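You operate a simulated robot arm through the tools that you are given. There is no shell and no other tool. Be economical: measure what you need, move in short steps, check, and stop when the job is done.

You run a simulated robot arm. Do the job below in one go: nothing can be reset, and whatever is moved stays where it is left.

TASK
Make room on the sorting table for the white kit card. At the end: the grey coil form is in the grey drawer; the white kit card stands where the grey coil form stood; whatever was shut is shut again. Leave all else as you found it, and nothing knocked over (what rides in a drawer may roll over).

The check looks at the end state, three seconds after you hand in, the way a careful person would. Anything else that was tipped, shoved, dropped, spilled or broken makes it a failure.

THE ROBOT
A 7-joint arm with a two-finger parallel gripper, fixed in place. Base frame: the origin is at the foot of the arm, x ahead of it, y to its left, z up. Lengths are in m, angles in degrees, forces in N, time in s.
Its first joint turns from -166.0 to 166.0 degrees. Payload 4.4 kg.
The tool frame sits at the grasp point between the pads (the TCP): z along the fingers, y along the line on which they close. The tips reach 0.023 m beyond it. The gripper opens to 0.094 m. The fingers are 0.038 m wide and 0.01 m thick; the gripper's body (0.054 by 0.096 m) begins 0.039 m behind the TCP.
Orientation is that of the tool frame in the base frame, as a unit quaternion [x, y, z, w]. With the fingers straight down and closing along the base's y, the tool's x points along the base's -x, its y along +y and its z along -z.

THE INTERFACE
- The arm moves only by the tool move_arm. Its argument "rows" is a list of rows, each a list of 7 numbers: the shift along the tool's x, y, z in m, then the turn, a rotation vector about the tool's x, y, z in degrees, then the closure, from 0 (fully open) to 1 (shut). In form: [[tx, ty, tz, rx, ry, rz, fingers], ...]. A call has 1 to 20 rows; each row shifts and turns the commanded pose from where the row before left it, along the tool's axes as they then stand. A row lasts 0.2 s, in which the tool goes at most 0.05 m and 8.6 degrees; a call with a longer step from one row to the next is refused whole, and so is a gripper value outside its range. A pose out of reach is approached as far as the arm can. The call stops where the force on the tool passes 40 N (or 10 N more than at its start, if that is more) or the arm is blocked; 0.2 s more then pass. Each finger travels about 0.072 m/s and halts on what it meets, pressing with about 32 N; the grip force reading is that of the motor and also rises with nothing between the fingers. The clock runs only during rows and for 0.2 s after the last one: add rows that do not move to give the fingers time. The reply holds the time, the measured pose of the TCP, the force on the tool along the base axes, the opening and the grip force, in the units named above and with some noise, with the torque about the TCP (base axes, N m) and any sound that the robot's microphone picked up, and new pictures: "views" is both (left out), scene, wrist or none.
- Cameras (640 x 400 px; columns grow to the right, rows downward): "scene" is fixed at [0.4008, -0.6497, 1.3389]; the picture's right is [0.98, -0.22, 0.00], its down [-0.04, -0.16, -0.99] and it looks along [0.21, 0.96, -0.17] (base axes); focal length 342 px, centre (320, 200). "wrist" rides on the gripper at [0.086, 0.016, -0.074] in the tool frame; the picture's right is [-0.18, 0.98, 0.00], its down [-0.58, -0.11, -0.81] and it looks along [-0.79, -0.15, 0.59] (tool axes); focal length 243 px, centre (320, 200).
- point_at(camera, pixels): for up to 12 pixels [column, row] of the newest picture of that camera ("zoom" is the newest enlarged one), the place [x, y, z] in the base frame of the surface seen there, good to about 0.002 m. No time passes.
- close_up(camera, box): a new picture of the part [left, top, right, bottom] of that camera's present view, enlarged. No time passes.
- job_done(): hands the job in; it is judged then, once.

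Keep the steps short. Do not move on a guess: measure, check each grasp and each placing, and mend mistakes. In all there are 80 turns and 200 pictures (those below and enlarged ones count). Leave the gripper open and the arm clear of the work at the hand-in unless told otherwise, and finish with a single line.

The tools are called after ">>>" as a command line: name --pt "numbers of a row" for each row, then --argument value for the rest, lists and objects as JSON in quotes. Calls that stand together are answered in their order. move_arm: Moves the arm, as the interface text tells. Its arguments: {"type":"object","properties":{"rows":{"type":"array","items":{"type":"array","items":{"type":"number"}}},"views":{"type":"string","enum":["both","scene","wrist","none"]}},"required":["rows"]} The other tools are called the same way: point_at (camera, pixels) gives the place of the surface under pixels of a picture; close_up (camera, box) takes an enlarged picture of a part of a camera's view; job_done () hands the job in.

At the start:

```text
time: 0.0
ee_pos: [0.6321, 0.3747, 1.3893]
tool_rot: [0.0, 1.0, 0.0, 0.001]
force: [-0.7, 0.5, -0.2]
moment: [0.03, -0.03, 0.02]
finger_gap: 0.0941
grasp_force: 0.1
```

scene: 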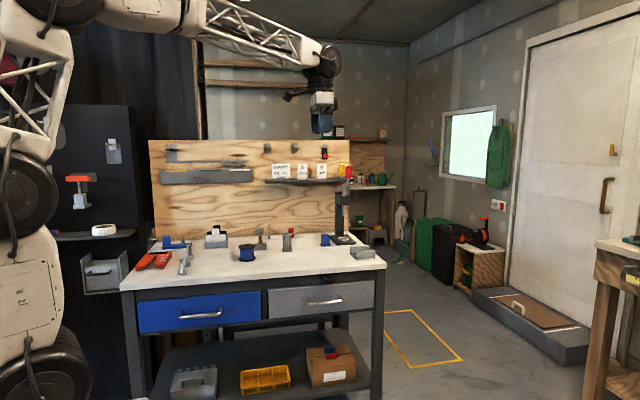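
wrist: 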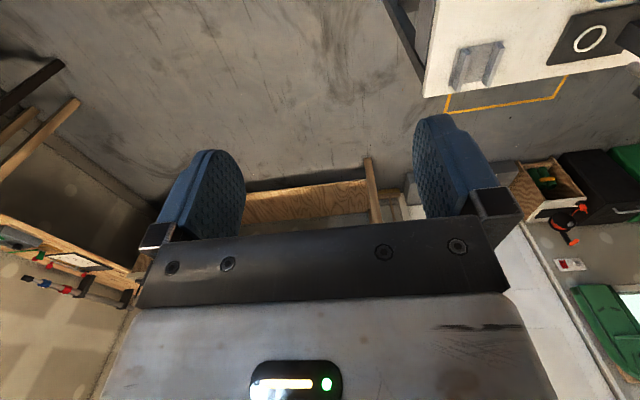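

I see a bench with a blue and a grey drawer and small items on top. I'll enlarge the table top and drawers first.

>>> close_up --camera "scene" --box '[120, 210, 260, 300]'

>>> close_up --camera "scene" --box '[250, 210, 390, 300]'

>>> close_up --camera "scene" --box '[150, 135, 360, 270]'

```text
4.44 times, centred on (190, 255) of scene
```

zoom: 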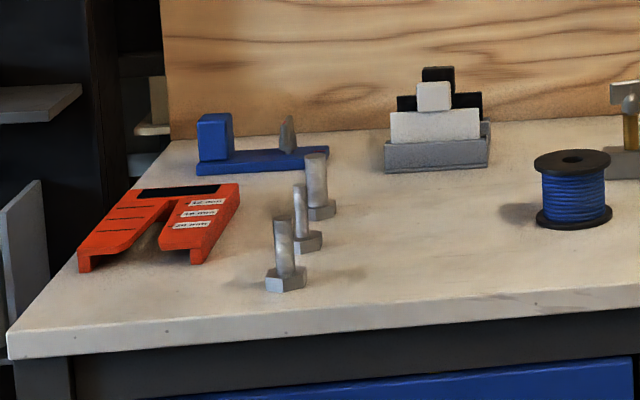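

```text
4.44 times, centred on (320, 255) of scene
```

zoom: 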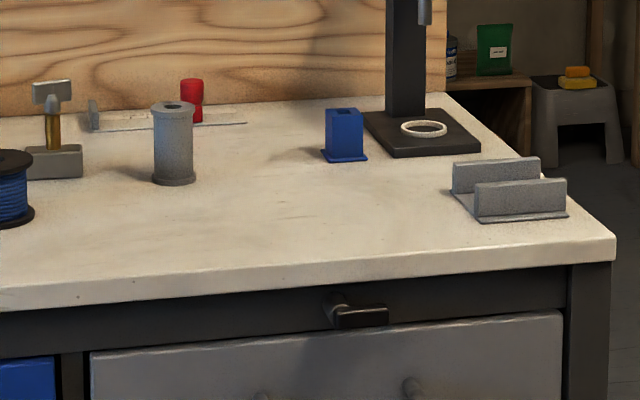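

```text
2.96 times, centred on (255, 202) of scene
```

zoom: 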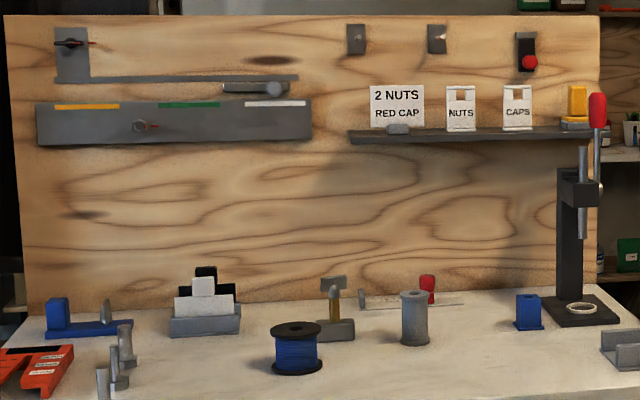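

The grey coil form looks like the spool at about (288,242). For the white kit card there are candidates in the tray at (215,238) and on the shelf at (283,170). I'll enlarge those and the latch over the grey drawer.

>>> close_up --camera "scene" --box '[195, 220, 245, 252]'

>>> point_at --camera "zoom" --pixels '[[225, 240], [320, 240], [480, 200], [300, 170], [320, 110], [250, 330], [420, 320]]'

>>> close_up --camera "scene" --box '[260, 260, 390, 340]'

>>> point_at --camera "scene" --pixels '[[288, 250], [288, 234], [283, 170], [324, 280], [334, 281], [308, 303], [325, 302], [341, 300], [268, 293], [374, 284], [325, 315], [320, 255]]'

```text
12.50 times, centred on (220, 236) of scene
```

zoom: 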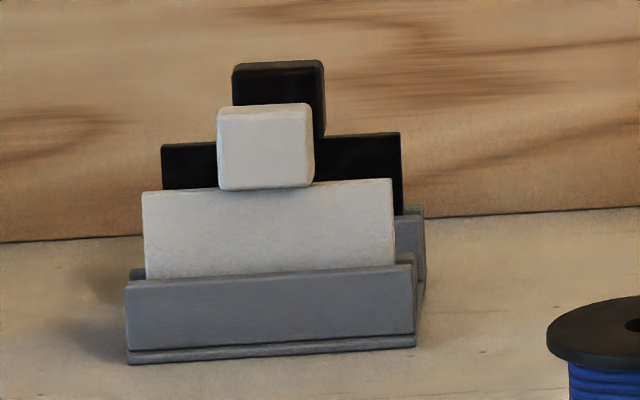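

```text
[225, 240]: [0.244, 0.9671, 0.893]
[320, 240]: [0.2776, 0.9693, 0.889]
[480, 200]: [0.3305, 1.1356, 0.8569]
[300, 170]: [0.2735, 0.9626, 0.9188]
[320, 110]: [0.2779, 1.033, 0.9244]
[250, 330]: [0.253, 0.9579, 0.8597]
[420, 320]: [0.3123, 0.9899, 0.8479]
```

```text
4.92 times, centred on (325, 300) of scene
```

zoom: 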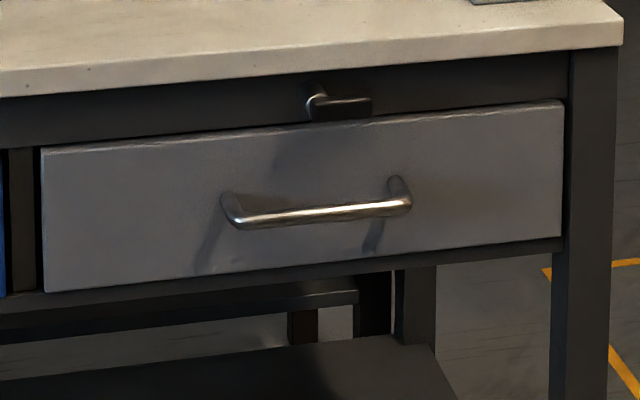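

```text
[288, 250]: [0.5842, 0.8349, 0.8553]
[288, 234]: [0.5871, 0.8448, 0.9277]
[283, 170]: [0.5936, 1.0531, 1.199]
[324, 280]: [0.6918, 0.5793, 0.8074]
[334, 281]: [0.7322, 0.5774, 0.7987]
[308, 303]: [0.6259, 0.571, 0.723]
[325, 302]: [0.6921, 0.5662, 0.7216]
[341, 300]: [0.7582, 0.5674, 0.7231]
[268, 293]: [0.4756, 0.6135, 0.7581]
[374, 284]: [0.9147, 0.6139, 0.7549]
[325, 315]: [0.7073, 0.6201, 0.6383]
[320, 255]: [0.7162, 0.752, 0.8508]
```

Table top is z≈0.85. The drawer handle bar is at y≈0.567, z≈0.722, and a turn latch sits at about (0.69–0.73, 0.58, 0.80) above the drawer. I'll look closer at the shelf card, the latch and the coil form.

>>> close_up --camera "scene" --box '[262, 155, 342, 205]'

>>> close_up --camera "scene" --box '[312, 270, 344, 290]'

>>> point_at --camera "zoom" --pixels '[[250, 120], [250, 200], [300, 200], [400, 190], [480, 190], [400, 240], [270, 60], [350, 300], [150, 200]]'

>>> close_up --camera "scene" --box '[255, 225, 311, 260]'

>>> point_at --camera "zoom" --pixels '[[320, 260], [375, 100], [375, 150], [340, 150], [410, 150], [375, 270], [330, 285], [420, 285], [375, 295], [375, 310]]'

```text
8.00 times, centred on (302, 180) of scene
```

zoom: 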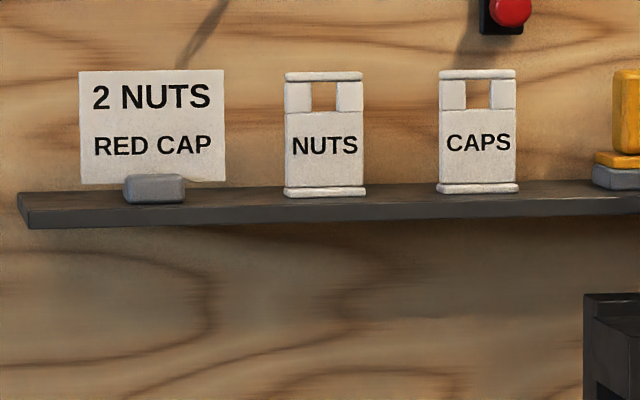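

```text
16.00 times, centred on (328, 280) of scene
```

zoom: 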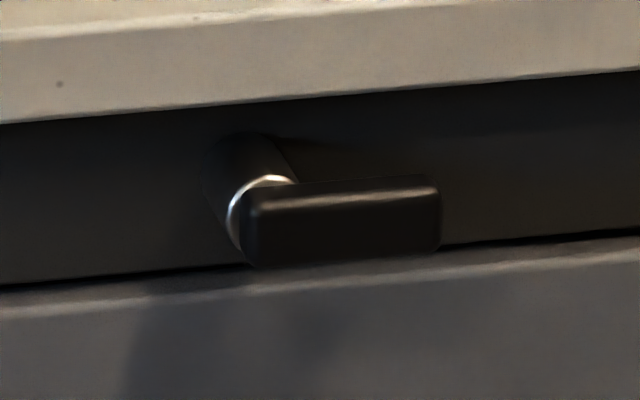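

```text
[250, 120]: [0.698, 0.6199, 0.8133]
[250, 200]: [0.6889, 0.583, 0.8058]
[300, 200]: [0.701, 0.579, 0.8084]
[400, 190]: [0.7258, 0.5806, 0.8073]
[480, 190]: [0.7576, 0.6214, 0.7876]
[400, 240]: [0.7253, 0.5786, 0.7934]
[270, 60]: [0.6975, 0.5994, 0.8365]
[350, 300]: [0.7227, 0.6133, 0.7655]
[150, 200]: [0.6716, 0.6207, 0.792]
```

```text
11.43 times, centred on (283, 242) of scene
```

zoom: 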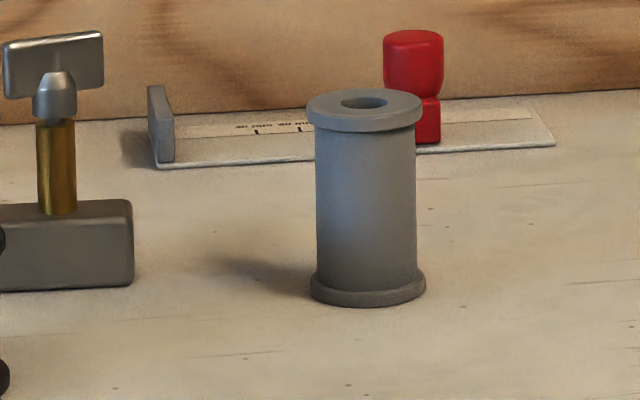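

```text
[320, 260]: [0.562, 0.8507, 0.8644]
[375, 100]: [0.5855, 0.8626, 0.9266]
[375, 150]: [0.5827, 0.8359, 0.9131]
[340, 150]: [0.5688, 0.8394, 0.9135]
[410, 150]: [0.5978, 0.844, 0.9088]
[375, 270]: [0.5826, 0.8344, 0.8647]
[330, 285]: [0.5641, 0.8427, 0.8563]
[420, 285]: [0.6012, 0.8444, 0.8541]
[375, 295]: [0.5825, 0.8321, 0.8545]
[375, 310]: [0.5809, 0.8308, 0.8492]
```

Coil form: axis ≈ (0.581, 0.853), z 0.848–0.926, body ≈ 38 mm. I need to be sure which object is the kit card, so I'll look over the rest of the scene.

>>> close_up --camera "scene" --box '[150, 330, 390, 400]'

>>> close_up --camera "scene" --box '[40, 130, 150, 300]'

>>> close_up --camera "scene" --box '[560, 200, 640, 300]'

>>> close_up --camera "scene" --box '[330, 120, 430, 270]'

```text
2.67 times, centred on (270, 365) of scene
```

zoom: 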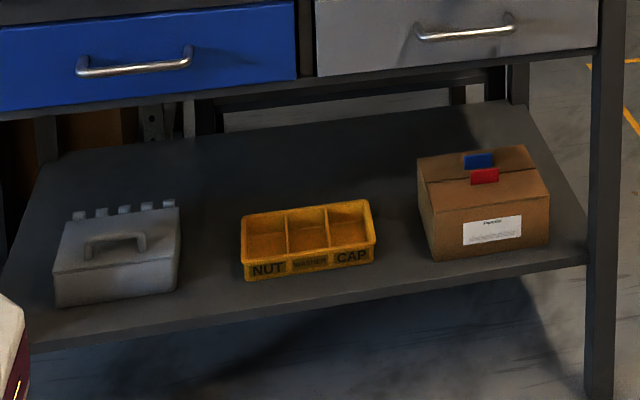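

```text
2.35 times, centred on (95, 215) of scene
```

zoom: 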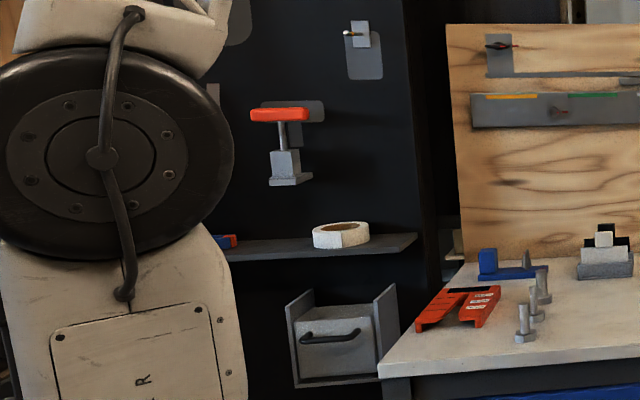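

```text
4.00 times, centred on (600, 250) of scene
```

zoom: 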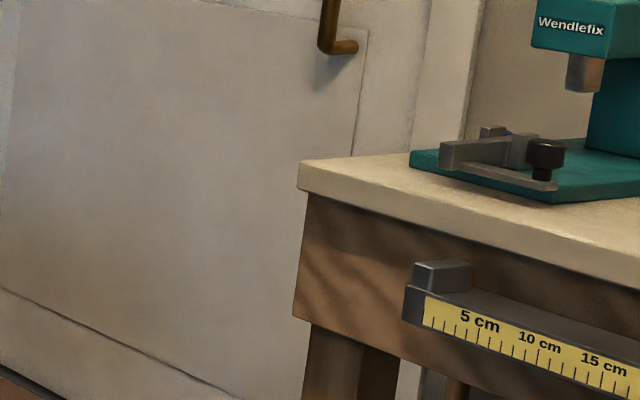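

```text
2.67 times, centred on (380, 195) of scene
```

zoom: 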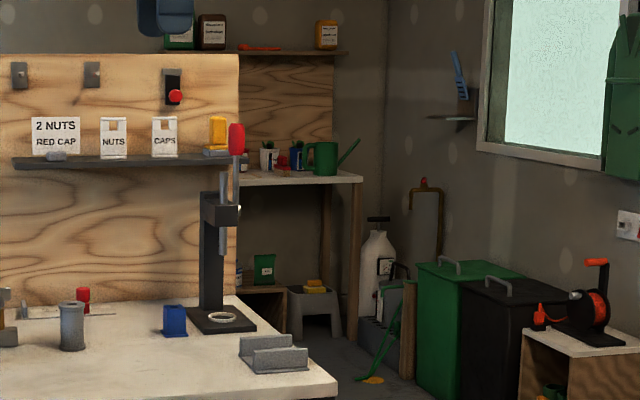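

The shelf sign "2 NUTS / RED CAP" and the white tabbed plate in the tray are both candidates. I'll turn the tool 90° about the vertical at its present free height so the wrist camera looks toward the bench.

>>> move_arm --pt "0 0 0 0 0 -8.5 0" --pt "0 0 0 0 0 -8.5 0" --pt "0 0 0 0 0 -8.5 0" --pt "0 0 0 0 0 -8.5 0" --pt "0 0 0 0 0 -8.5 0" --pt "0 0 0 0 0 -8.5 0" --pt "0 0 0 0 0 -8.5 0" --pt "0 0 0 0 0 -8.5 0" --pt "0 0 0 0 0 -8.5 0" --pt "0 0 0 0 0 -8.5 0" --pt "0 0 0 0 0 -5 0"

```text
time: 2.4
ee_pos: [0.6325, 0.3744, 1.3881]
tool_rot: [0.707, -0.707, -0.001, 0.0]
force: [0.5, -0.1, 0.1]
moment: [0.01, 0.0, 0.02]
finger_gap: 0.0938
grasp_force: 0.0
```

scene: 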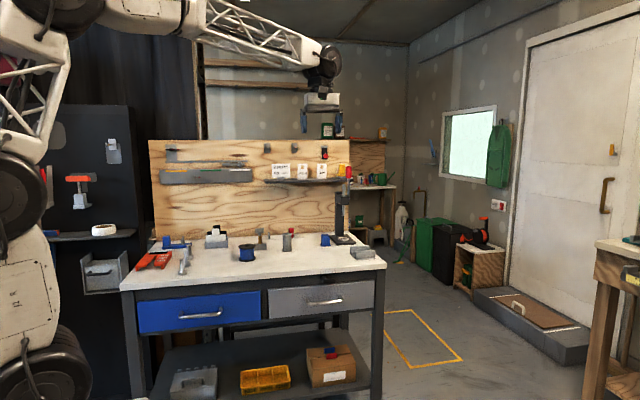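
wrist: 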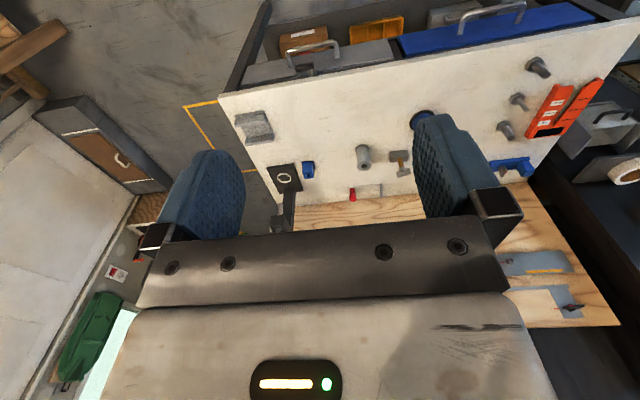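

The wrist camera now looks toward the bench (upside-down). I'll move left, forward and down in free space to view the tray from nearby.

>>> move_arm --pt "-0.018 0.031 0.022 0 0 0 0" --pt "-0.018 0.031 0.022 0 0 0 0" --pt "-0.018 0.031 0.022 0 0 0 0" --pt "-0.018 0.031 0.022 0 0 0 0" --pt "-0.018 0.031 0.022 0 0 0 0" --pt "-0.018 0.031 0.022 0 0 0 0" --pt "-0.018 0.031 0.022 0 0 0 0" --pt "-0.018 0.031 0.022 0 0 0 0" --pt "-0.018 0.031 0.022 0 0 0 0" --pt "-0.018 0.031 0.022 0 0 0 0" --pt "-0.018 0.031 0.022 0 0 0 0"

```text
time: 4.8
ee_pos: [0.2927, 0.5723, 1.1461]
tool_rot: [-0.707, 0.707, 0.001, 0.001]
force: [-0.8, -0.9, 1.7]
moment: [0.01, -0.03, 0.0]
finger_gap: 0.0937
grasp_force: 0.1
```

scene: 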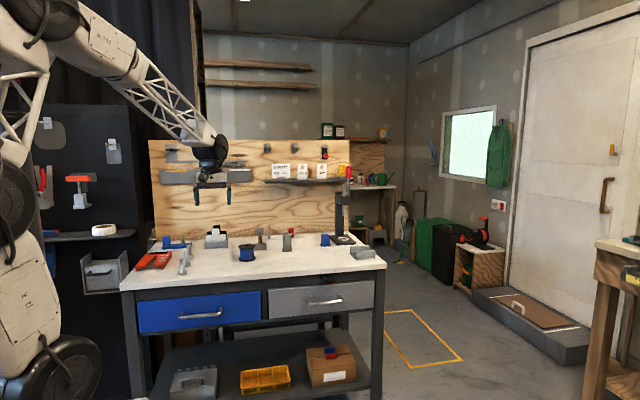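
wrist: 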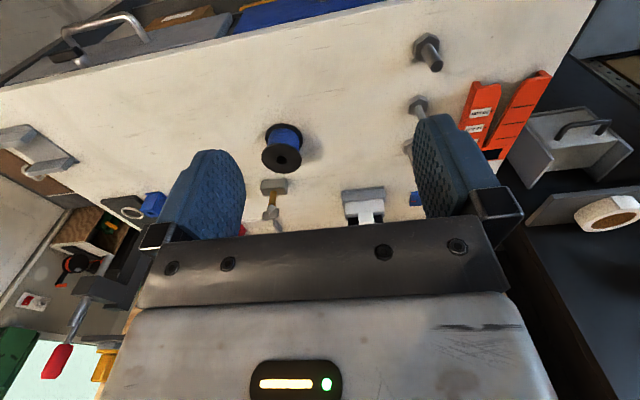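

The tray is at wrist (364,205). Enlarging it.

>>> close_up --camera "wrist" --box '[324, 175, 404, 225]'

>>> point_at --camera "zoom" --pixels '[[250, 100], [330, 240], [250, 240], [430, 240], [340, 330], [330, 265], [240, 170], [460, 160], [300, 270], [390, 265], [270, 340], [340, 370]]'

```text
8.00 times, centred on (364, 200) of wrist
```

zoom: 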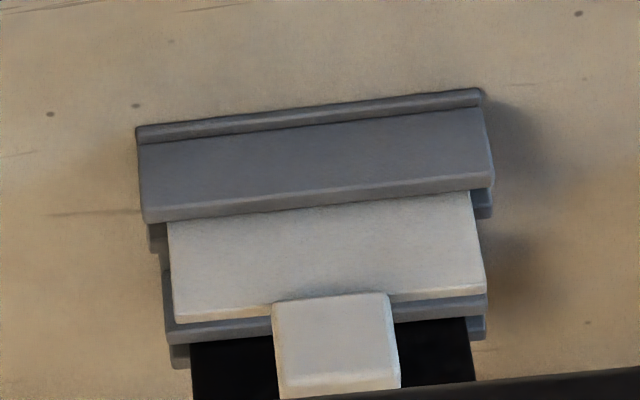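

```text
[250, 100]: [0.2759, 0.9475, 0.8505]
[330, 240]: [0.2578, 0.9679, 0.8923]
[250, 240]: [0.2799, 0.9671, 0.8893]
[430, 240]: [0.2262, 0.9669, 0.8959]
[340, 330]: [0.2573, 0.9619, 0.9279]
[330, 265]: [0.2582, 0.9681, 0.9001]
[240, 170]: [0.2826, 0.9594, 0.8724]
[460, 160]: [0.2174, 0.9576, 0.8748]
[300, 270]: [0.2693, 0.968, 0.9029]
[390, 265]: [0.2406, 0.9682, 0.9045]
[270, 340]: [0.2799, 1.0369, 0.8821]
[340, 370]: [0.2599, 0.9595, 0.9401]
```

The white plate's tab is at (0.258, 0.96, 0.94). I need to see the tray from above to know whether the white card stands by itself; moving closer.

>>> move_arm --pt "-0.04 0.0 0 0 0 0 0" --pt "-0.04 0.0 0 0 0 0 0" --pt "-0.04 0.0 0 0 0 0 0" --pt "-0.04 0.0 0 0 0 0 0" --views "wrist"

>>> close_up --camera "wrist" --box '[304, 90, 432, 170]'

```text
time: 5.8
ee_pos: [0.2901, 0.7344, 1.1472]
tool_rot: [0.707, -0.707, -0.001, -0.001]
force: [-0.4, 0.9, -0.2]
moment: [0.0, -0.03, 0.02]
finger_gap: 0.094
grasp_force: 0.1
```

wrist: 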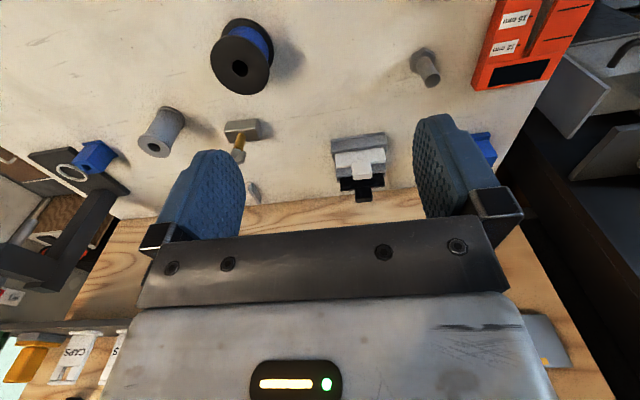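

```text
5.00 times, centred on (368, 130) of wrist
```

zoom: 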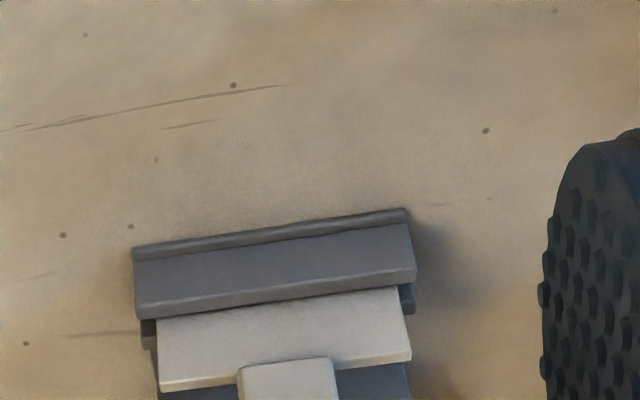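

>>> close_up --camera "wrist" --box '[316, 124, 412, 210]'

>>> point_at --camera "zoom" --pixels '[[300, 100], [300, 160], [300, 195], [310, 220], [310, 300], [400, 190], [130, 180], [480, 120]]'

```text
4.65 times, centred on (364, 167) of wrist
```

zoom: 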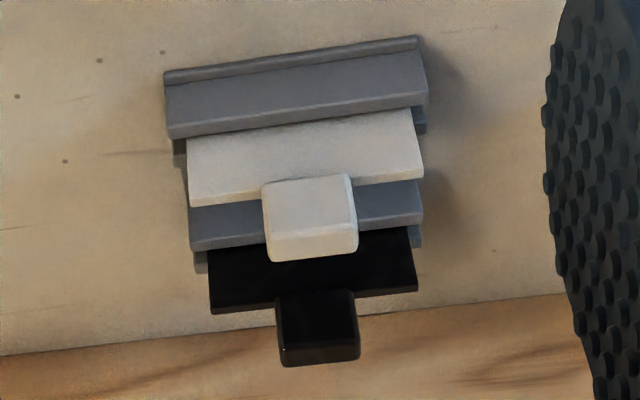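

```text
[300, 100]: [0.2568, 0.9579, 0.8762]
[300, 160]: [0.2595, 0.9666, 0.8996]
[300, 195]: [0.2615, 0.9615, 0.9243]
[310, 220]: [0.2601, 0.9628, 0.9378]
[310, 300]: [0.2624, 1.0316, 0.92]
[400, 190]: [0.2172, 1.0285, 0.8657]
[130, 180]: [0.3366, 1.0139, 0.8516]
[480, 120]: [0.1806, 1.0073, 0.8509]
```

There appear to be two separate grey units, one holding the white plate and one holding the black. I'll shift right and lower, then turn about 60° to see them from the side (fingertips stay above 1.02 m, over everything nearby).

>>> move_arm --pt "0.005 -0.035 0.014 0 0 0 0" --pt "0.005 -0.035 0.014 0 0 0 0" --pt "0.005 -0.035 0.014 0 0 0 0" --pt "0.005 -0.035 0.014 0 0 0 0" --pt "0.005 -0.035 0.014 0 0 0 0" --pt "0.005 -0.035 0.014 0 0 0 0" --pt "0 0 0 0 0 -8.5 0" --pt "0 0 0 0 0 -8.5 0" --pt "0 0 0 0 0 -8.5 0" --pt "0 0 0 0 0 -8.5 0" --pt "0 0 0 0 0 -8.5 0" --pt "0 0 0 0 0 -8.5 0" --pt "0 0 0 0 0 -8.5 0" --views "wrist"

```text
time: 8.6
ee_pos: [0.4995, 0.7029, 1.0629]
tool_rot: [0.965, -0.262, 0.0, 0.0]
force: [0.0, -0.4, -0.5]
moment: [0.04, 0.04, -0.02]
finger_gap: 0.0939
grasp_force: 0.0
```

wrist: 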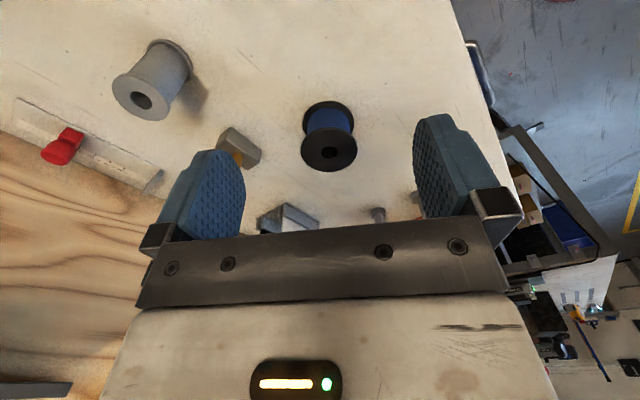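

The tray sits just above the gripper edge at (288,218). I'll tilt the tool 34° so the camera looks more level.

>>> move_arm --pt "0 0 0 0 -8.5 0 0" --pt "0 0 0 0 -8.5 0 0" --pt "0 0 0 0 -8.5 0 0" --pt "0 0 0 0 -8.5 0 0" --views "wrist"

>>> close_up --camera "wrist" --box '[240, 90, 340, 170]'

```text
time: 9.6
ee_pos: [0.4997, 0.7029, 1.0623]
tool_rot: [0.922, -0.252, -0.282, -0.078]
force: [0.1, 0.3, 0.6]
moment: [-0.03, 0.04, 0.01]
finger_gap: 0.0941
grasp_force: 0.1
```

wrist: 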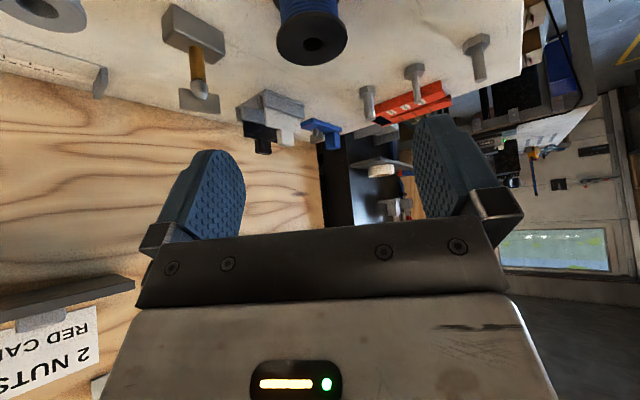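

```text
5.00 times, centred on (290, 130) of wrist
```

zoom: 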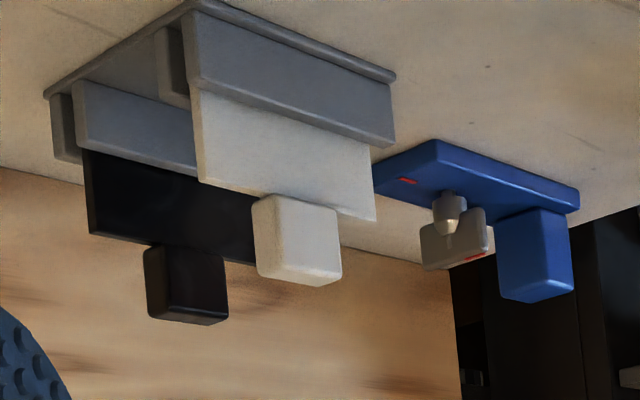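

The rack is a single base with a slot for each card, so the plates just sit in slots. I'll look at the shelf sign the same way: undo tilt and turn, rise 0.15 m, tilt again.

>>> move_arm --pt "0 0 0 0 8.5 0 0" --pt "0 0 0 0 8.5 0 0" --pt "0 0 0 0 8.5 0 0" --pt "0 0 0 0 8.5 0 0" --pt "0 0 -0.04 0 0 8.5 0" --pt "0 0 -0.04 0 0 8.5 0" --pt "0 0 -0.04 0 0 8.5 0" --pt "0 0 -0.04 0 0 8.5 0" --pt "0 0 0 0 0 8.5 0" --pt "0 0 0 0 0 8.5 0" --pt "0 0 0 0 0 8.5 0" --pt "0 0 0 0 -8.5 0 0" --pt "0 0 0 0 -8.5 0 0" --pt "0 0 0 0 -8.5 0 0" --pt "0 0 0 0 -8.5 0 0" --views "wrist"

```text
time: 12.8
ee_pos: [0.5003, 0.7038, 1.2231]
tool_rot: [-0.676, 0.677, 0.207, 0.207]
force: [-0.6, -0.6, -0.1]
moment: [-0.03, -0.01, 0.0]
finger_gap: 0.0938
grasp_force: 0.0
```

wrist: 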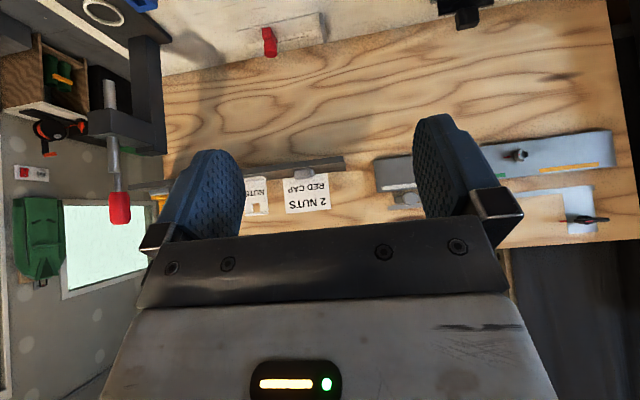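

>>> close_up --camera "wrist" --box '[270, 145, 350, 225]'

>>> point_at --camera "wrist" --pixels '[[307, 205], [290, 174], [291, 175], [310, 174], [310, 167], [326, 190], [289, 190], [256, 195], [300, 140]]'

```text
5.00 times, centred on (310, 185) of wrist
```

zoom: 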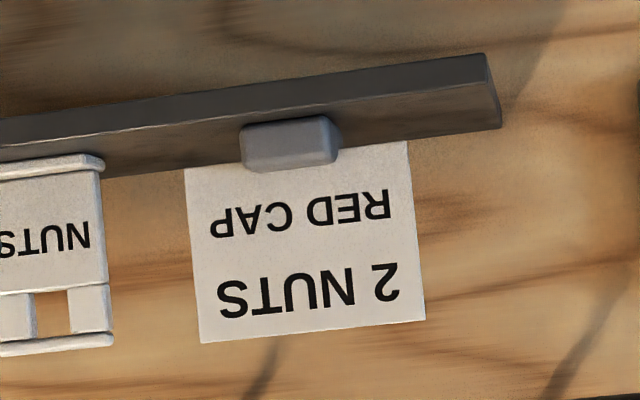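

```text
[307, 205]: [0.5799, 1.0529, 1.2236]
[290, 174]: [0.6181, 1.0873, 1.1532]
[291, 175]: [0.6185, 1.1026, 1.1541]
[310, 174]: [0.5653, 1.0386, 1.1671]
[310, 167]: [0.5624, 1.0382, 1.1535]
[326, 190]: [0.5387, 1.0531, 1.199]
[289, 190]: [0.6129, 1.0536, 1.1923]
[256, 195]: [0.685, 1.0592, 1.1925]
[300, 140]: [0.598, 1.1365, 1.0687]
```

The sign stands in its own foot on the shelf (shelf top z≈1.153, card y≈1.053). To find out if it can be reached at all, I'll level the tool (pointing +y), line up on x≈0.578 and stop well short at y≈0.95.

>>> move_arm --pt "0 0 0 0 -8.5 0 0" --pt "0 0 0 0 -8.5 0 0" --pt "0 0 0 0 -8.5 0 0" --pt "0 0 0 0 -8.5 0 0" --pt "0 0 0 0 -8.5 0 0" --pt "0 0 0 0 -8.5 0 0" --pt "0 0 0 0 -5 0 0" --pt "0 -0.039 0 0 0 0 0" --pt "0 -0.039 0 0 0 0 0" --pt "0 0 0.04 0 0 0 0" --pt "0 0 0.04 0 0 0 0" --pt "0 0 0.04 0 0 0 0" --pt "0 0 0.04 0 0 0 0" --pt "0 0 0.04 0 0 0 0"

```text
time: 15.8
ee_pos: [0.5781, 0.9011, 1.2235]
tool_rot: [-0.5, 0.5, 0.5, 0.5]
force: [0.3, 0.4, 1.0]
moment: [-0.03, 0.0, 0.01]
finger_gap: 0.0939
grasp_force: 0.1
```

scene: 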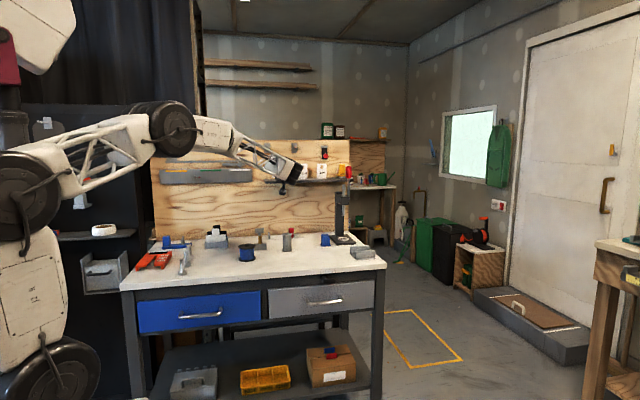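
wrist: 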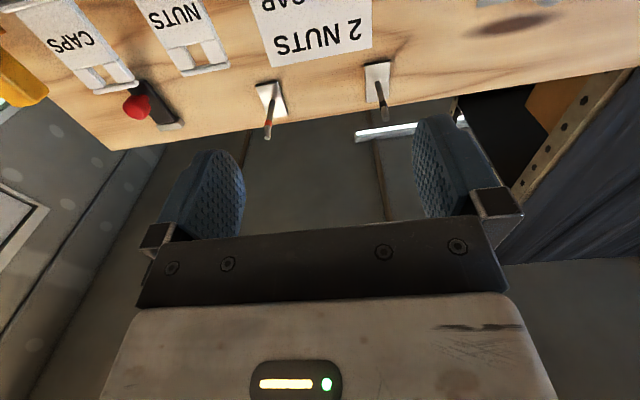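

The arm reaches this area easily, so both candidates are reachable. I'll rise and tilt down to see the sign's foot from above and judge how each would stand.

>>> move_arm --pt "0 0 -0.04 0 0 0 0" --pt "0 0 -0.04 0 0 0 0" --pt "-0.04 0 0 0 0 0 0" --pt "-0.04 0 0 0 0 0 0" --pt "-0.04 0 0 0 0 0 0" --pt "-0.04 0 0 0 0 0 0" --pt "-0.04 0 0 0 8.5 0 0" --pt "0 0 0 0 8.5 0 0" --pt "0 0 0 0 8.5 0 0" --pt "0 0 0 0 8.5 0 0" --pt "0 0 0 0 8.5 0 0" --pt "0 0 0 0 8.5 0 0" --pt "0 0 0 0 8.5 0 0" --views "wrist"

```text
time: 18.6
ee_pos: [0.5783, 0.8232, 1.4215]
tool_rot: [-0.682, 0.683, 0.186, 0.186]
force: [0.0, -0.1, 0.5]
moment: [-0.03, -0.03, -0.01]
finger_gap: 0.094
grasp_force: 0.1
```

wrist: 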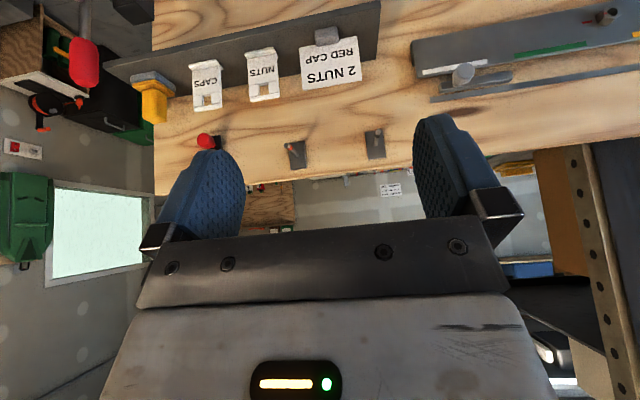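

>>> close_up --camera "wrist" --box '[180, 10, 372, 130]'

>>> point_at --camera "zoom" --pixels '[[480, 60], [480, 95], [510, 200], [420, 180], [590, 200], [600, 110], [590, 50], [300, 200], [440, 40]]'

```text
3.33 times, centred on (276, 70) of wrist
```

zoom: 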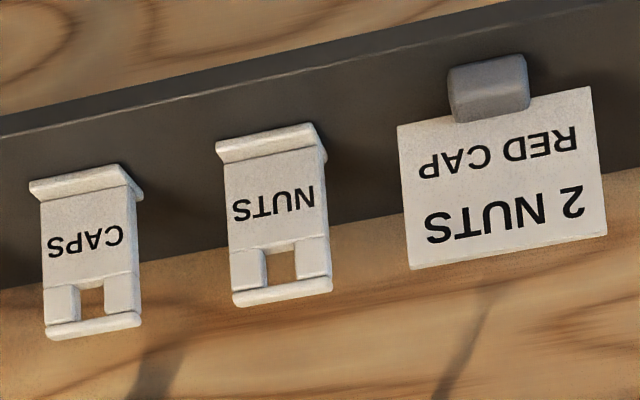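

```text
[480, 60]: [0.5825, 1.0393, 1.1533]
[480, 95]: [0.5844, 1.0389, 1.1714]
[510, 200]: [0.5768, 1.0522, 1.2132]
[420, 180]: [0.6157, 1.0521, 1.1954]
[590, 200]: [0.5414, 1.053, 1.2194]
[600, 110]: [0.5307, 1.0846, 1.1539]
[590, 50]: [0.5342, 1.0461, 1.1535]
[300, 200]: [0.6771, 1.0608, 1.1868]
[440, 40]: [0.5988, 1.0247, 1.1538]
```

The sign is free-standing with a foot. Now a close top view of the white plate in the rack to measure its thickness: untilt, move to above (0.27, 0.90, 1.08).

>>> move_arm --pt "0 0 0 0 8.5 0 0" --pt "0 0 0 0 8.5 0 0" --pt "0 0 0 0 8.5 0 0" --pt "0 0 0 0 5 0 0" --pt "0 0.03 0.034 0 0 0 0" --pt "0 0.03 0.034 0 0 0 0" --pt "0 0.03 0.034 0 0 0 0" --pt "0 0.03 0.034 0 0 0 0" --pt "0 0.03 0.034 0 0 0 0" --pt "0 0.03 0.034 0 0 0 0" --pt "0 0.03 0.034 0 0 0 0" --pt "0 0.03 0.034 0 0 0 0" --pt "0 0.03 0.034 0 0 0 0" --pt "0 0.03 0.034 0 0 0 0" --pt "-0.04 0 0 0 0 0 0" --pt "-0.04 0 0 0 0 0 0" --views "wrist"

```text
time: 22.0
ee_pos: [0.2796, 0.9034, 1.0821]
tool_rot: [-0.707, 0.707, 0.0, 0.0]
force: [0.6, -0.8, 1.1]
moment: [-0.01, -0.03, 0.0]
finger_gap: 0.0942
grasp_force: 0.0
```

wrist: 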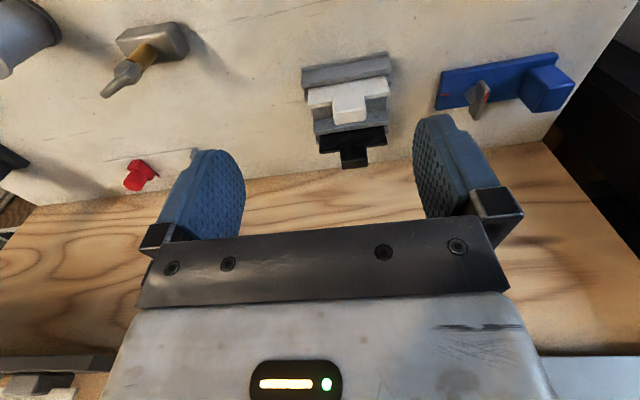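

>>> close_up --camera "wrist" --box '[290, 40, 402, 180]'

>>> close_up --camera "wrist" --box '[300, 65, 396, 130]'

>>> point_at --camera "zoom" --pixels '[[100, 150], [100, 195], [100, 215], [330, 220], [330, 300], [330, 350], [100, 260], [550, 180], [555, 130], [330, 370]]'

```text
2.86 times, centred on (346, 110) of wrist
```

zoom: 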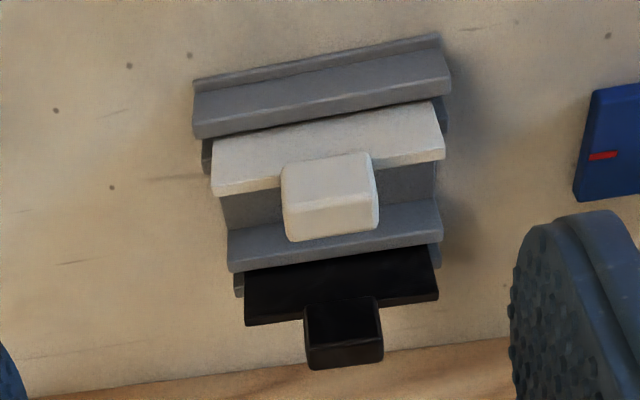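

```text
6.15 times, centred on (348, 98) of wrist
```

zoom: 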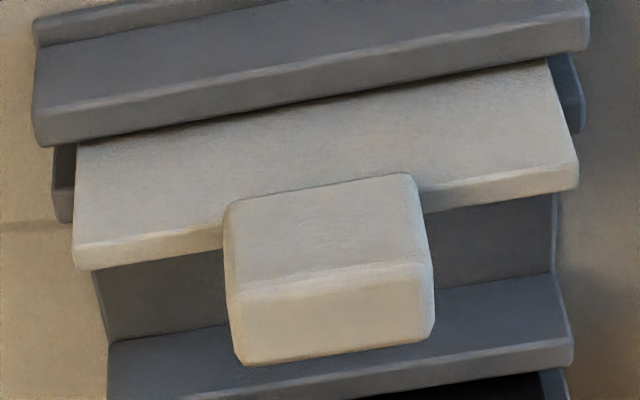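

```text
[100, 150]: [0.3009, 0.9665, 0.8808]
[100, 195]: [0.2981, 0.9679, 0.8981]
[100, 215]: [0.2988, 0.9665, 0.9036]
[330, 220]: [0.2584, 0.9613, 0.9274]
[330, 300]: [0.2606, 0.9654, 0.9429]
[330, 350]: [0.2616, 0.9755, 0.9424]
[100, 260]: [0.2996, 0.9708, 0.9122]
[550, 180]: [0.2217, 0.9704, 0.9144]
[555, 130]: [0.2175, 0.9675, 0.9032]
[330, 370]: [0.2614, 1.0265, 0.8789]
```

The rack plate is about 5 mm thick with no foot, so it can't sensibly stand on the table. The shelf card "2 NUTS / RED CAP" is a kit list, has its own foot and is white, so that is the kit card. If it proves fixed I'll reconsider.

First the drawer: move back out over the front edge to about (0.69, 0.40, 1.08), fingertips clear of everything.

>>> move_arm --pt "0.036 -0.03 0 0 0 0 0" --pt "0.036 -0.03 0 0 0 0 0" --pt "0.036 -0.03 0 0 0 0 0" --pt "0.036 -0.03 0 0 0 0 0" --pt "0.036 -0.03 0 0 0 0 0" --pt "0.036 -0.03 0 0 0 0 0" --pt "0.036 -0.03 0 0 0 0 0" --pt "0.036 -0.03 0 0 0 0 0" --pt "0.036 -0.03 0 0 0 0 0" --pt "0.036 -0.03 0 0 0 0 0" --pt "0.036 -0.03 0 0 0 0 0" --pt "0.036 -0.03 0 0 0 0 0" --pt "0.036 -0.03 0 0 0 0 0" --pt "0.036 -0.03 0 0 0 0 0" --views "none"

>>> move_arm --pt "0 0 0 0 0 8.5 0" --pt "0 0 0 0 0 8.5 0" --pt "0 0 0 0 0 8.5 0" --pt "0 0 0 0 0 8.5 0" --pt "0 0 0 0 0 8.5 0" --pt "0 0 0 0 0 8.5 0" --pt "0 0 0 0 0 8.5 0" --pt "0 0 0 0 0 8.5 0" --pt "0 0 0 0 0 8.5 0" --pt "0 0 0 0 0 8.5 0" --pt "0 0 0 0 0 5 0" --views "none"

>>> move_arm --pt "0 0 0 -8.5 0 0 0" --pt "0 0 0 -8.5 0 0 0" --pt "0 0 0 -8.5 0 0 0" --pt "0 0 0 -8.5 0 0 0" --pt "0 0 0 -8.5 0 0 0" --pt "0 0 0 -8.5 0 0 0" --pt "0 0 0 -8.5 0 0 0" --pt "0 0 0 -8.5 0 0 0" --pt "0 0 0 -8.5 0 0 0" --pt "0 0 0 -8.5 0 0 0" --pt "0 0 0 -5 0 0 0"

```text
time: 25.0
ee_pos: [0.6979, 0.3987, 1.082]
tool_rot: [-0.707, 0.708, 0.0, 0.0]
force: [0.2, -0.3, 0.1]
moment: [0.0, 0.01, 0.03]
finger_gap: 0.0939
grasp_force: 0.1
```

```text
time: 27.4
ee_pos: [0.6985, 0.3985, 1.0822]
tool_rot: [0.0, 1.0, 0.0, 0.0]
force: [0.2, 0.3, 0.0]
moment: [0.0, -0.01, 0.0]
finger_gap: 0.0938
grasp_force: 0.1
```

```text
time: 29.8
ee_pos: [0.6993, 0.3995, 1.0832]
tool_rot: [-0.001, 0.707, 0.708, 0.002]
force: [0.1, 0.5, -0.7]
moment: [-0.04, 0.02, 0.0]
finger_gap: 0.0938
grasp_force: 0.0
```

scene: 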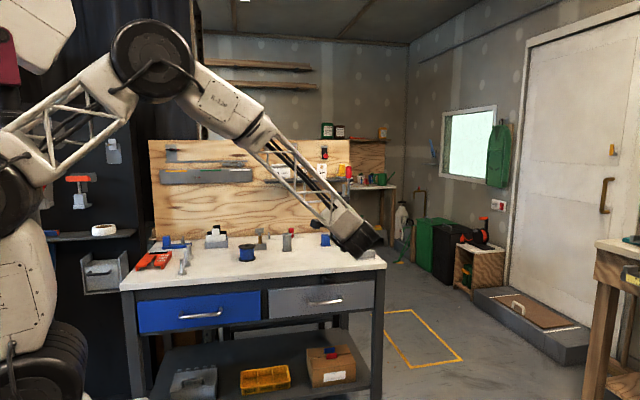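
wrist: 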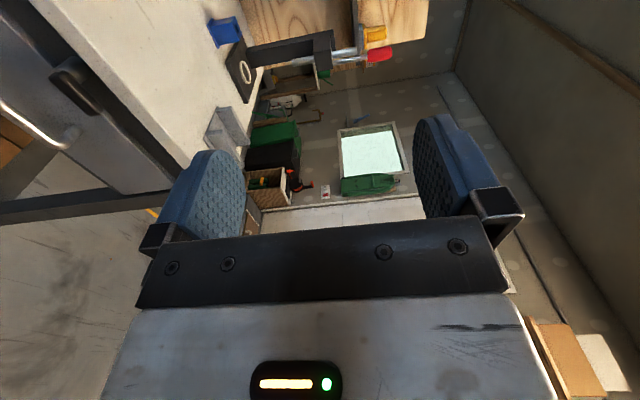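

Orientation is right. Now straight down to z≈0.722 in front of the drawer, still 0.12 m short of the handle.

>>> move_arm --pt "0.001 -0.04 0 0 0 0 0" --pt "0.001 -0.04 0 0 0 0 0" --pt "0.001 -0.04 0 0 0 0 0" --pt "0.001 -0.04 0 0 0 0 0" --pt "0.001 -0.04 0 0 0 0 0" --pt "0.001 -0.04 0 0 0 0 0" --pt "0.001 -0.04 0 0 0 0 0" --pt "0 -0.04 0 0 0 0 0" --pt "0 -0.041 0 0 0 0 0"

>>> close_up --camera "wrist" --box '[60, 0, 320, 200]'

```text
time: 31.8
ee_pos: [0.6925, 0.3989, 0.7199]
tool_rot: [0.0, 0.707, 0.707, -0.001]
force: [0.7, 0.7, 0.3]
moment: [0.0, 0.01, 0.01]
finger_gap: 0.0939
grasp_force: 0.0
```

scene: 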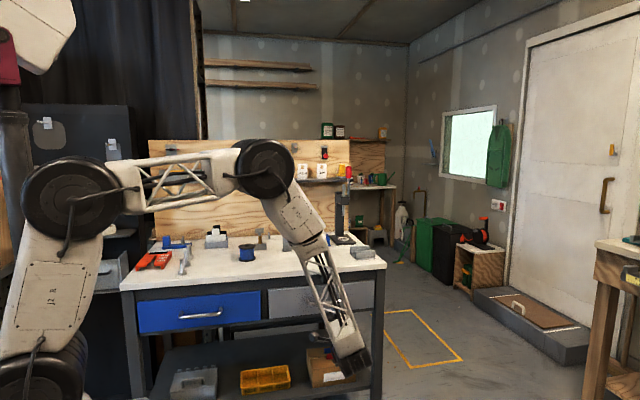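
wrist: 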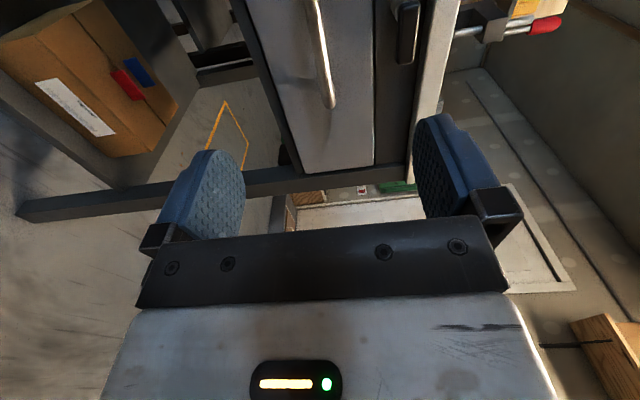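

```text
2.00 times, centred on (190, 100) of wrist
```

zoom: 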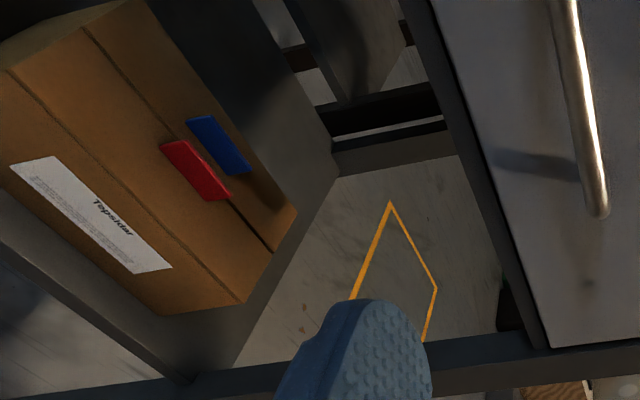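

Handle bar visible at about (320,40)–(330,95). Measuring the bar, the drawer front's top edge and the latch.

>>> point_at --camera "wrist" --pixels '[[318, 30], [325, 70], [330, 100], [374, 100], [371, 60], [350, 60], [405, 40], [410, 10], [403, 60], [390, 100]]'

>>> close_up --camera "wrist" --box '[300, 0, 460, 110]'

```text
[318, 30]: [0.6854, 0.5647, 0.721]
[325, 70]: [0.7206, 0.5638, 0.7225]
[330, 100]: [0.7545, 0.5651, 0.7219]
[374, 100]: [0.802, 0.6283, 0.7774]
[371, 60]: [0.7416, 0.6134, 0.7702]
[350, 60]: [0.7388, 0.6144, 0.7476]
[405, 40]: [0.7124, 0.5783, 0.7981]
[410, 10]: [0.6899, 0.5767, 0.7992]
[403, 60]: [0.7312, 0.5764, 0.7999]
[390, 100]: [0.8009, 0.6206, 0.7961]
```

```text
3.64 times, centred on (380, 55) of wrist
```

zoom: 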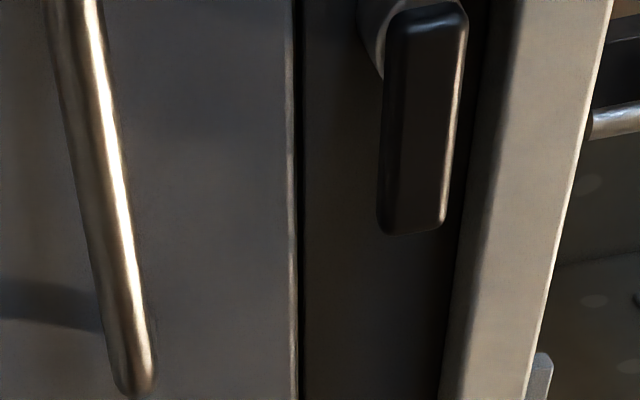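

The bar is at y≈0.565–0.575, z 0.722. I'll go forward 0.170 m to straddle it and close on it.

>>> move_arm --pt "0 0.0005 0.035 0 0 0 0" --pt "0 0.0005 0.035 0 0 0 0" --pt "0 0.0005 0.035 0 0 0 0" --pt "0 0.0005 0.035 0 0 0 0" --pt "0 0 0.03 0 0 0 0" --pt "0 0 0 0 0 0 0.5" --pt "0 0 0 0 0 0 1" --pt "0 0 0 0 0 0 1" --pt "0 0 0 0 0 0 1" --pt "0 0 0 0 0 0 1"

```text
time: 33.7
ee_pos: [0.6928, 0.5673, 0.7188]
tool_rot: [0.003, 0.709, 0.705, 0.0]
force: [8.1, -1.6, -13.1]
moment: [0.02, -1.1, -0.5]
finger_gap: 0.0138
grasp_force: 32.0
stopped in row 9: the force on the tool passed its limit at 49 N (the readings are from after the stop); the commanded pose is now the measured one
```

scene: 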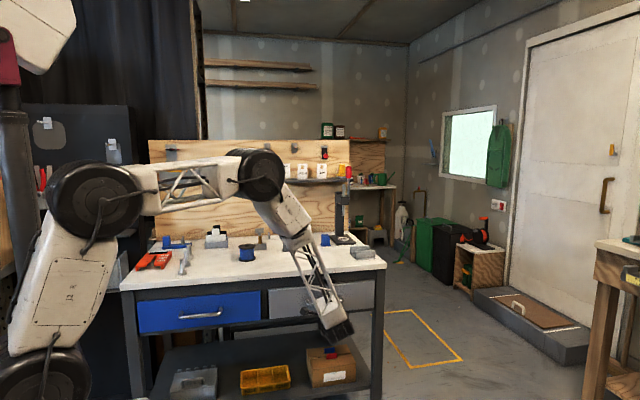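
wrist: 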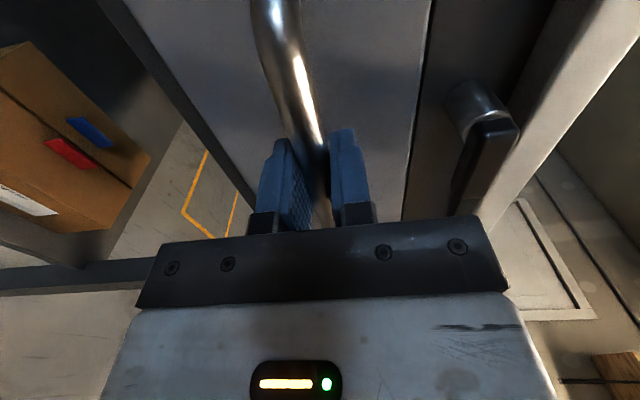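

Bar is gripped (gap 13.8 mm). Now pull gently toward −y to find out whether the latch holds it.

>>> move_arm --pt "0 0 -0.004 0 0 0 1" --pt "0 0 -0.008 0 0 0 1" --pt "0 0 -0.01 0 0 0 1" --pt "0 0 -0.01 0 0 0 1" --pt "0 0 -0.01 0 0 0 1" --views "wrist"

```text
time: 35.0
ee_pos: [0.6929, 0.5264, 0.7177]
tool_rot: [0.003, 0.709, 0.705, -0.001]
force: [6.2, -0.9, -8.3]
moment: [-0.03, -1.1, -0.09]
finger_gap: 0.0136
grasp_force: 44.5
stopped in row 5: the force on the tool passed its limit at 41 N (the readings are from after the stop); the commanded pose is now the measured one
```

wrist: 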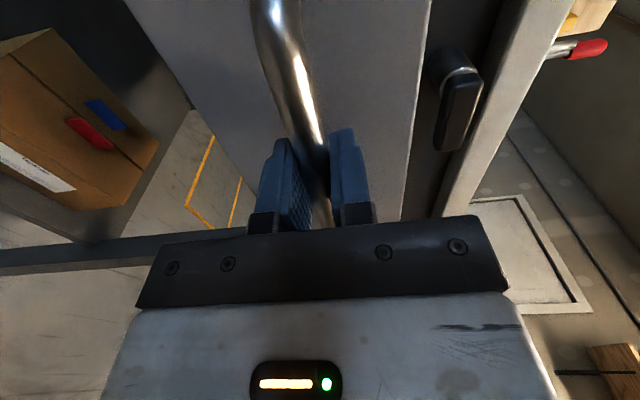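

The drawer came out 41 mm unlatched, then the force rose to 41 N. I'll try more slowly to see if it's a stop or just friction.

>>> move_arm --pt "0 0 -0.002 0 0 0 1" --pt "0 0 -0.004 0 0 0 1" --pt "0 0 -0.006 0 0 0 1" --pt "0 0 -0.006 0 0 0 1" --pt "0 0 -0.006 0 0 0 1" --pt "0 0 -0.006 0 0 0 1" --views "scene"

```text
time: 36.4
ee_pos: [0.6922, 0.4949, 0.7188]
tool_rot: [0.002, 0.71, 0.705, 0.0]
force: [18.7, 0.8, -10.6]
moment: [0.0, -1.16, -0.39]
finger_gap: 0.0138
grasp_force: 45.2
```

scene: 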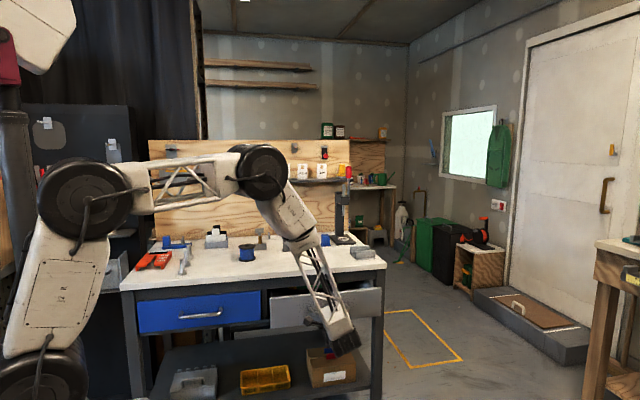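

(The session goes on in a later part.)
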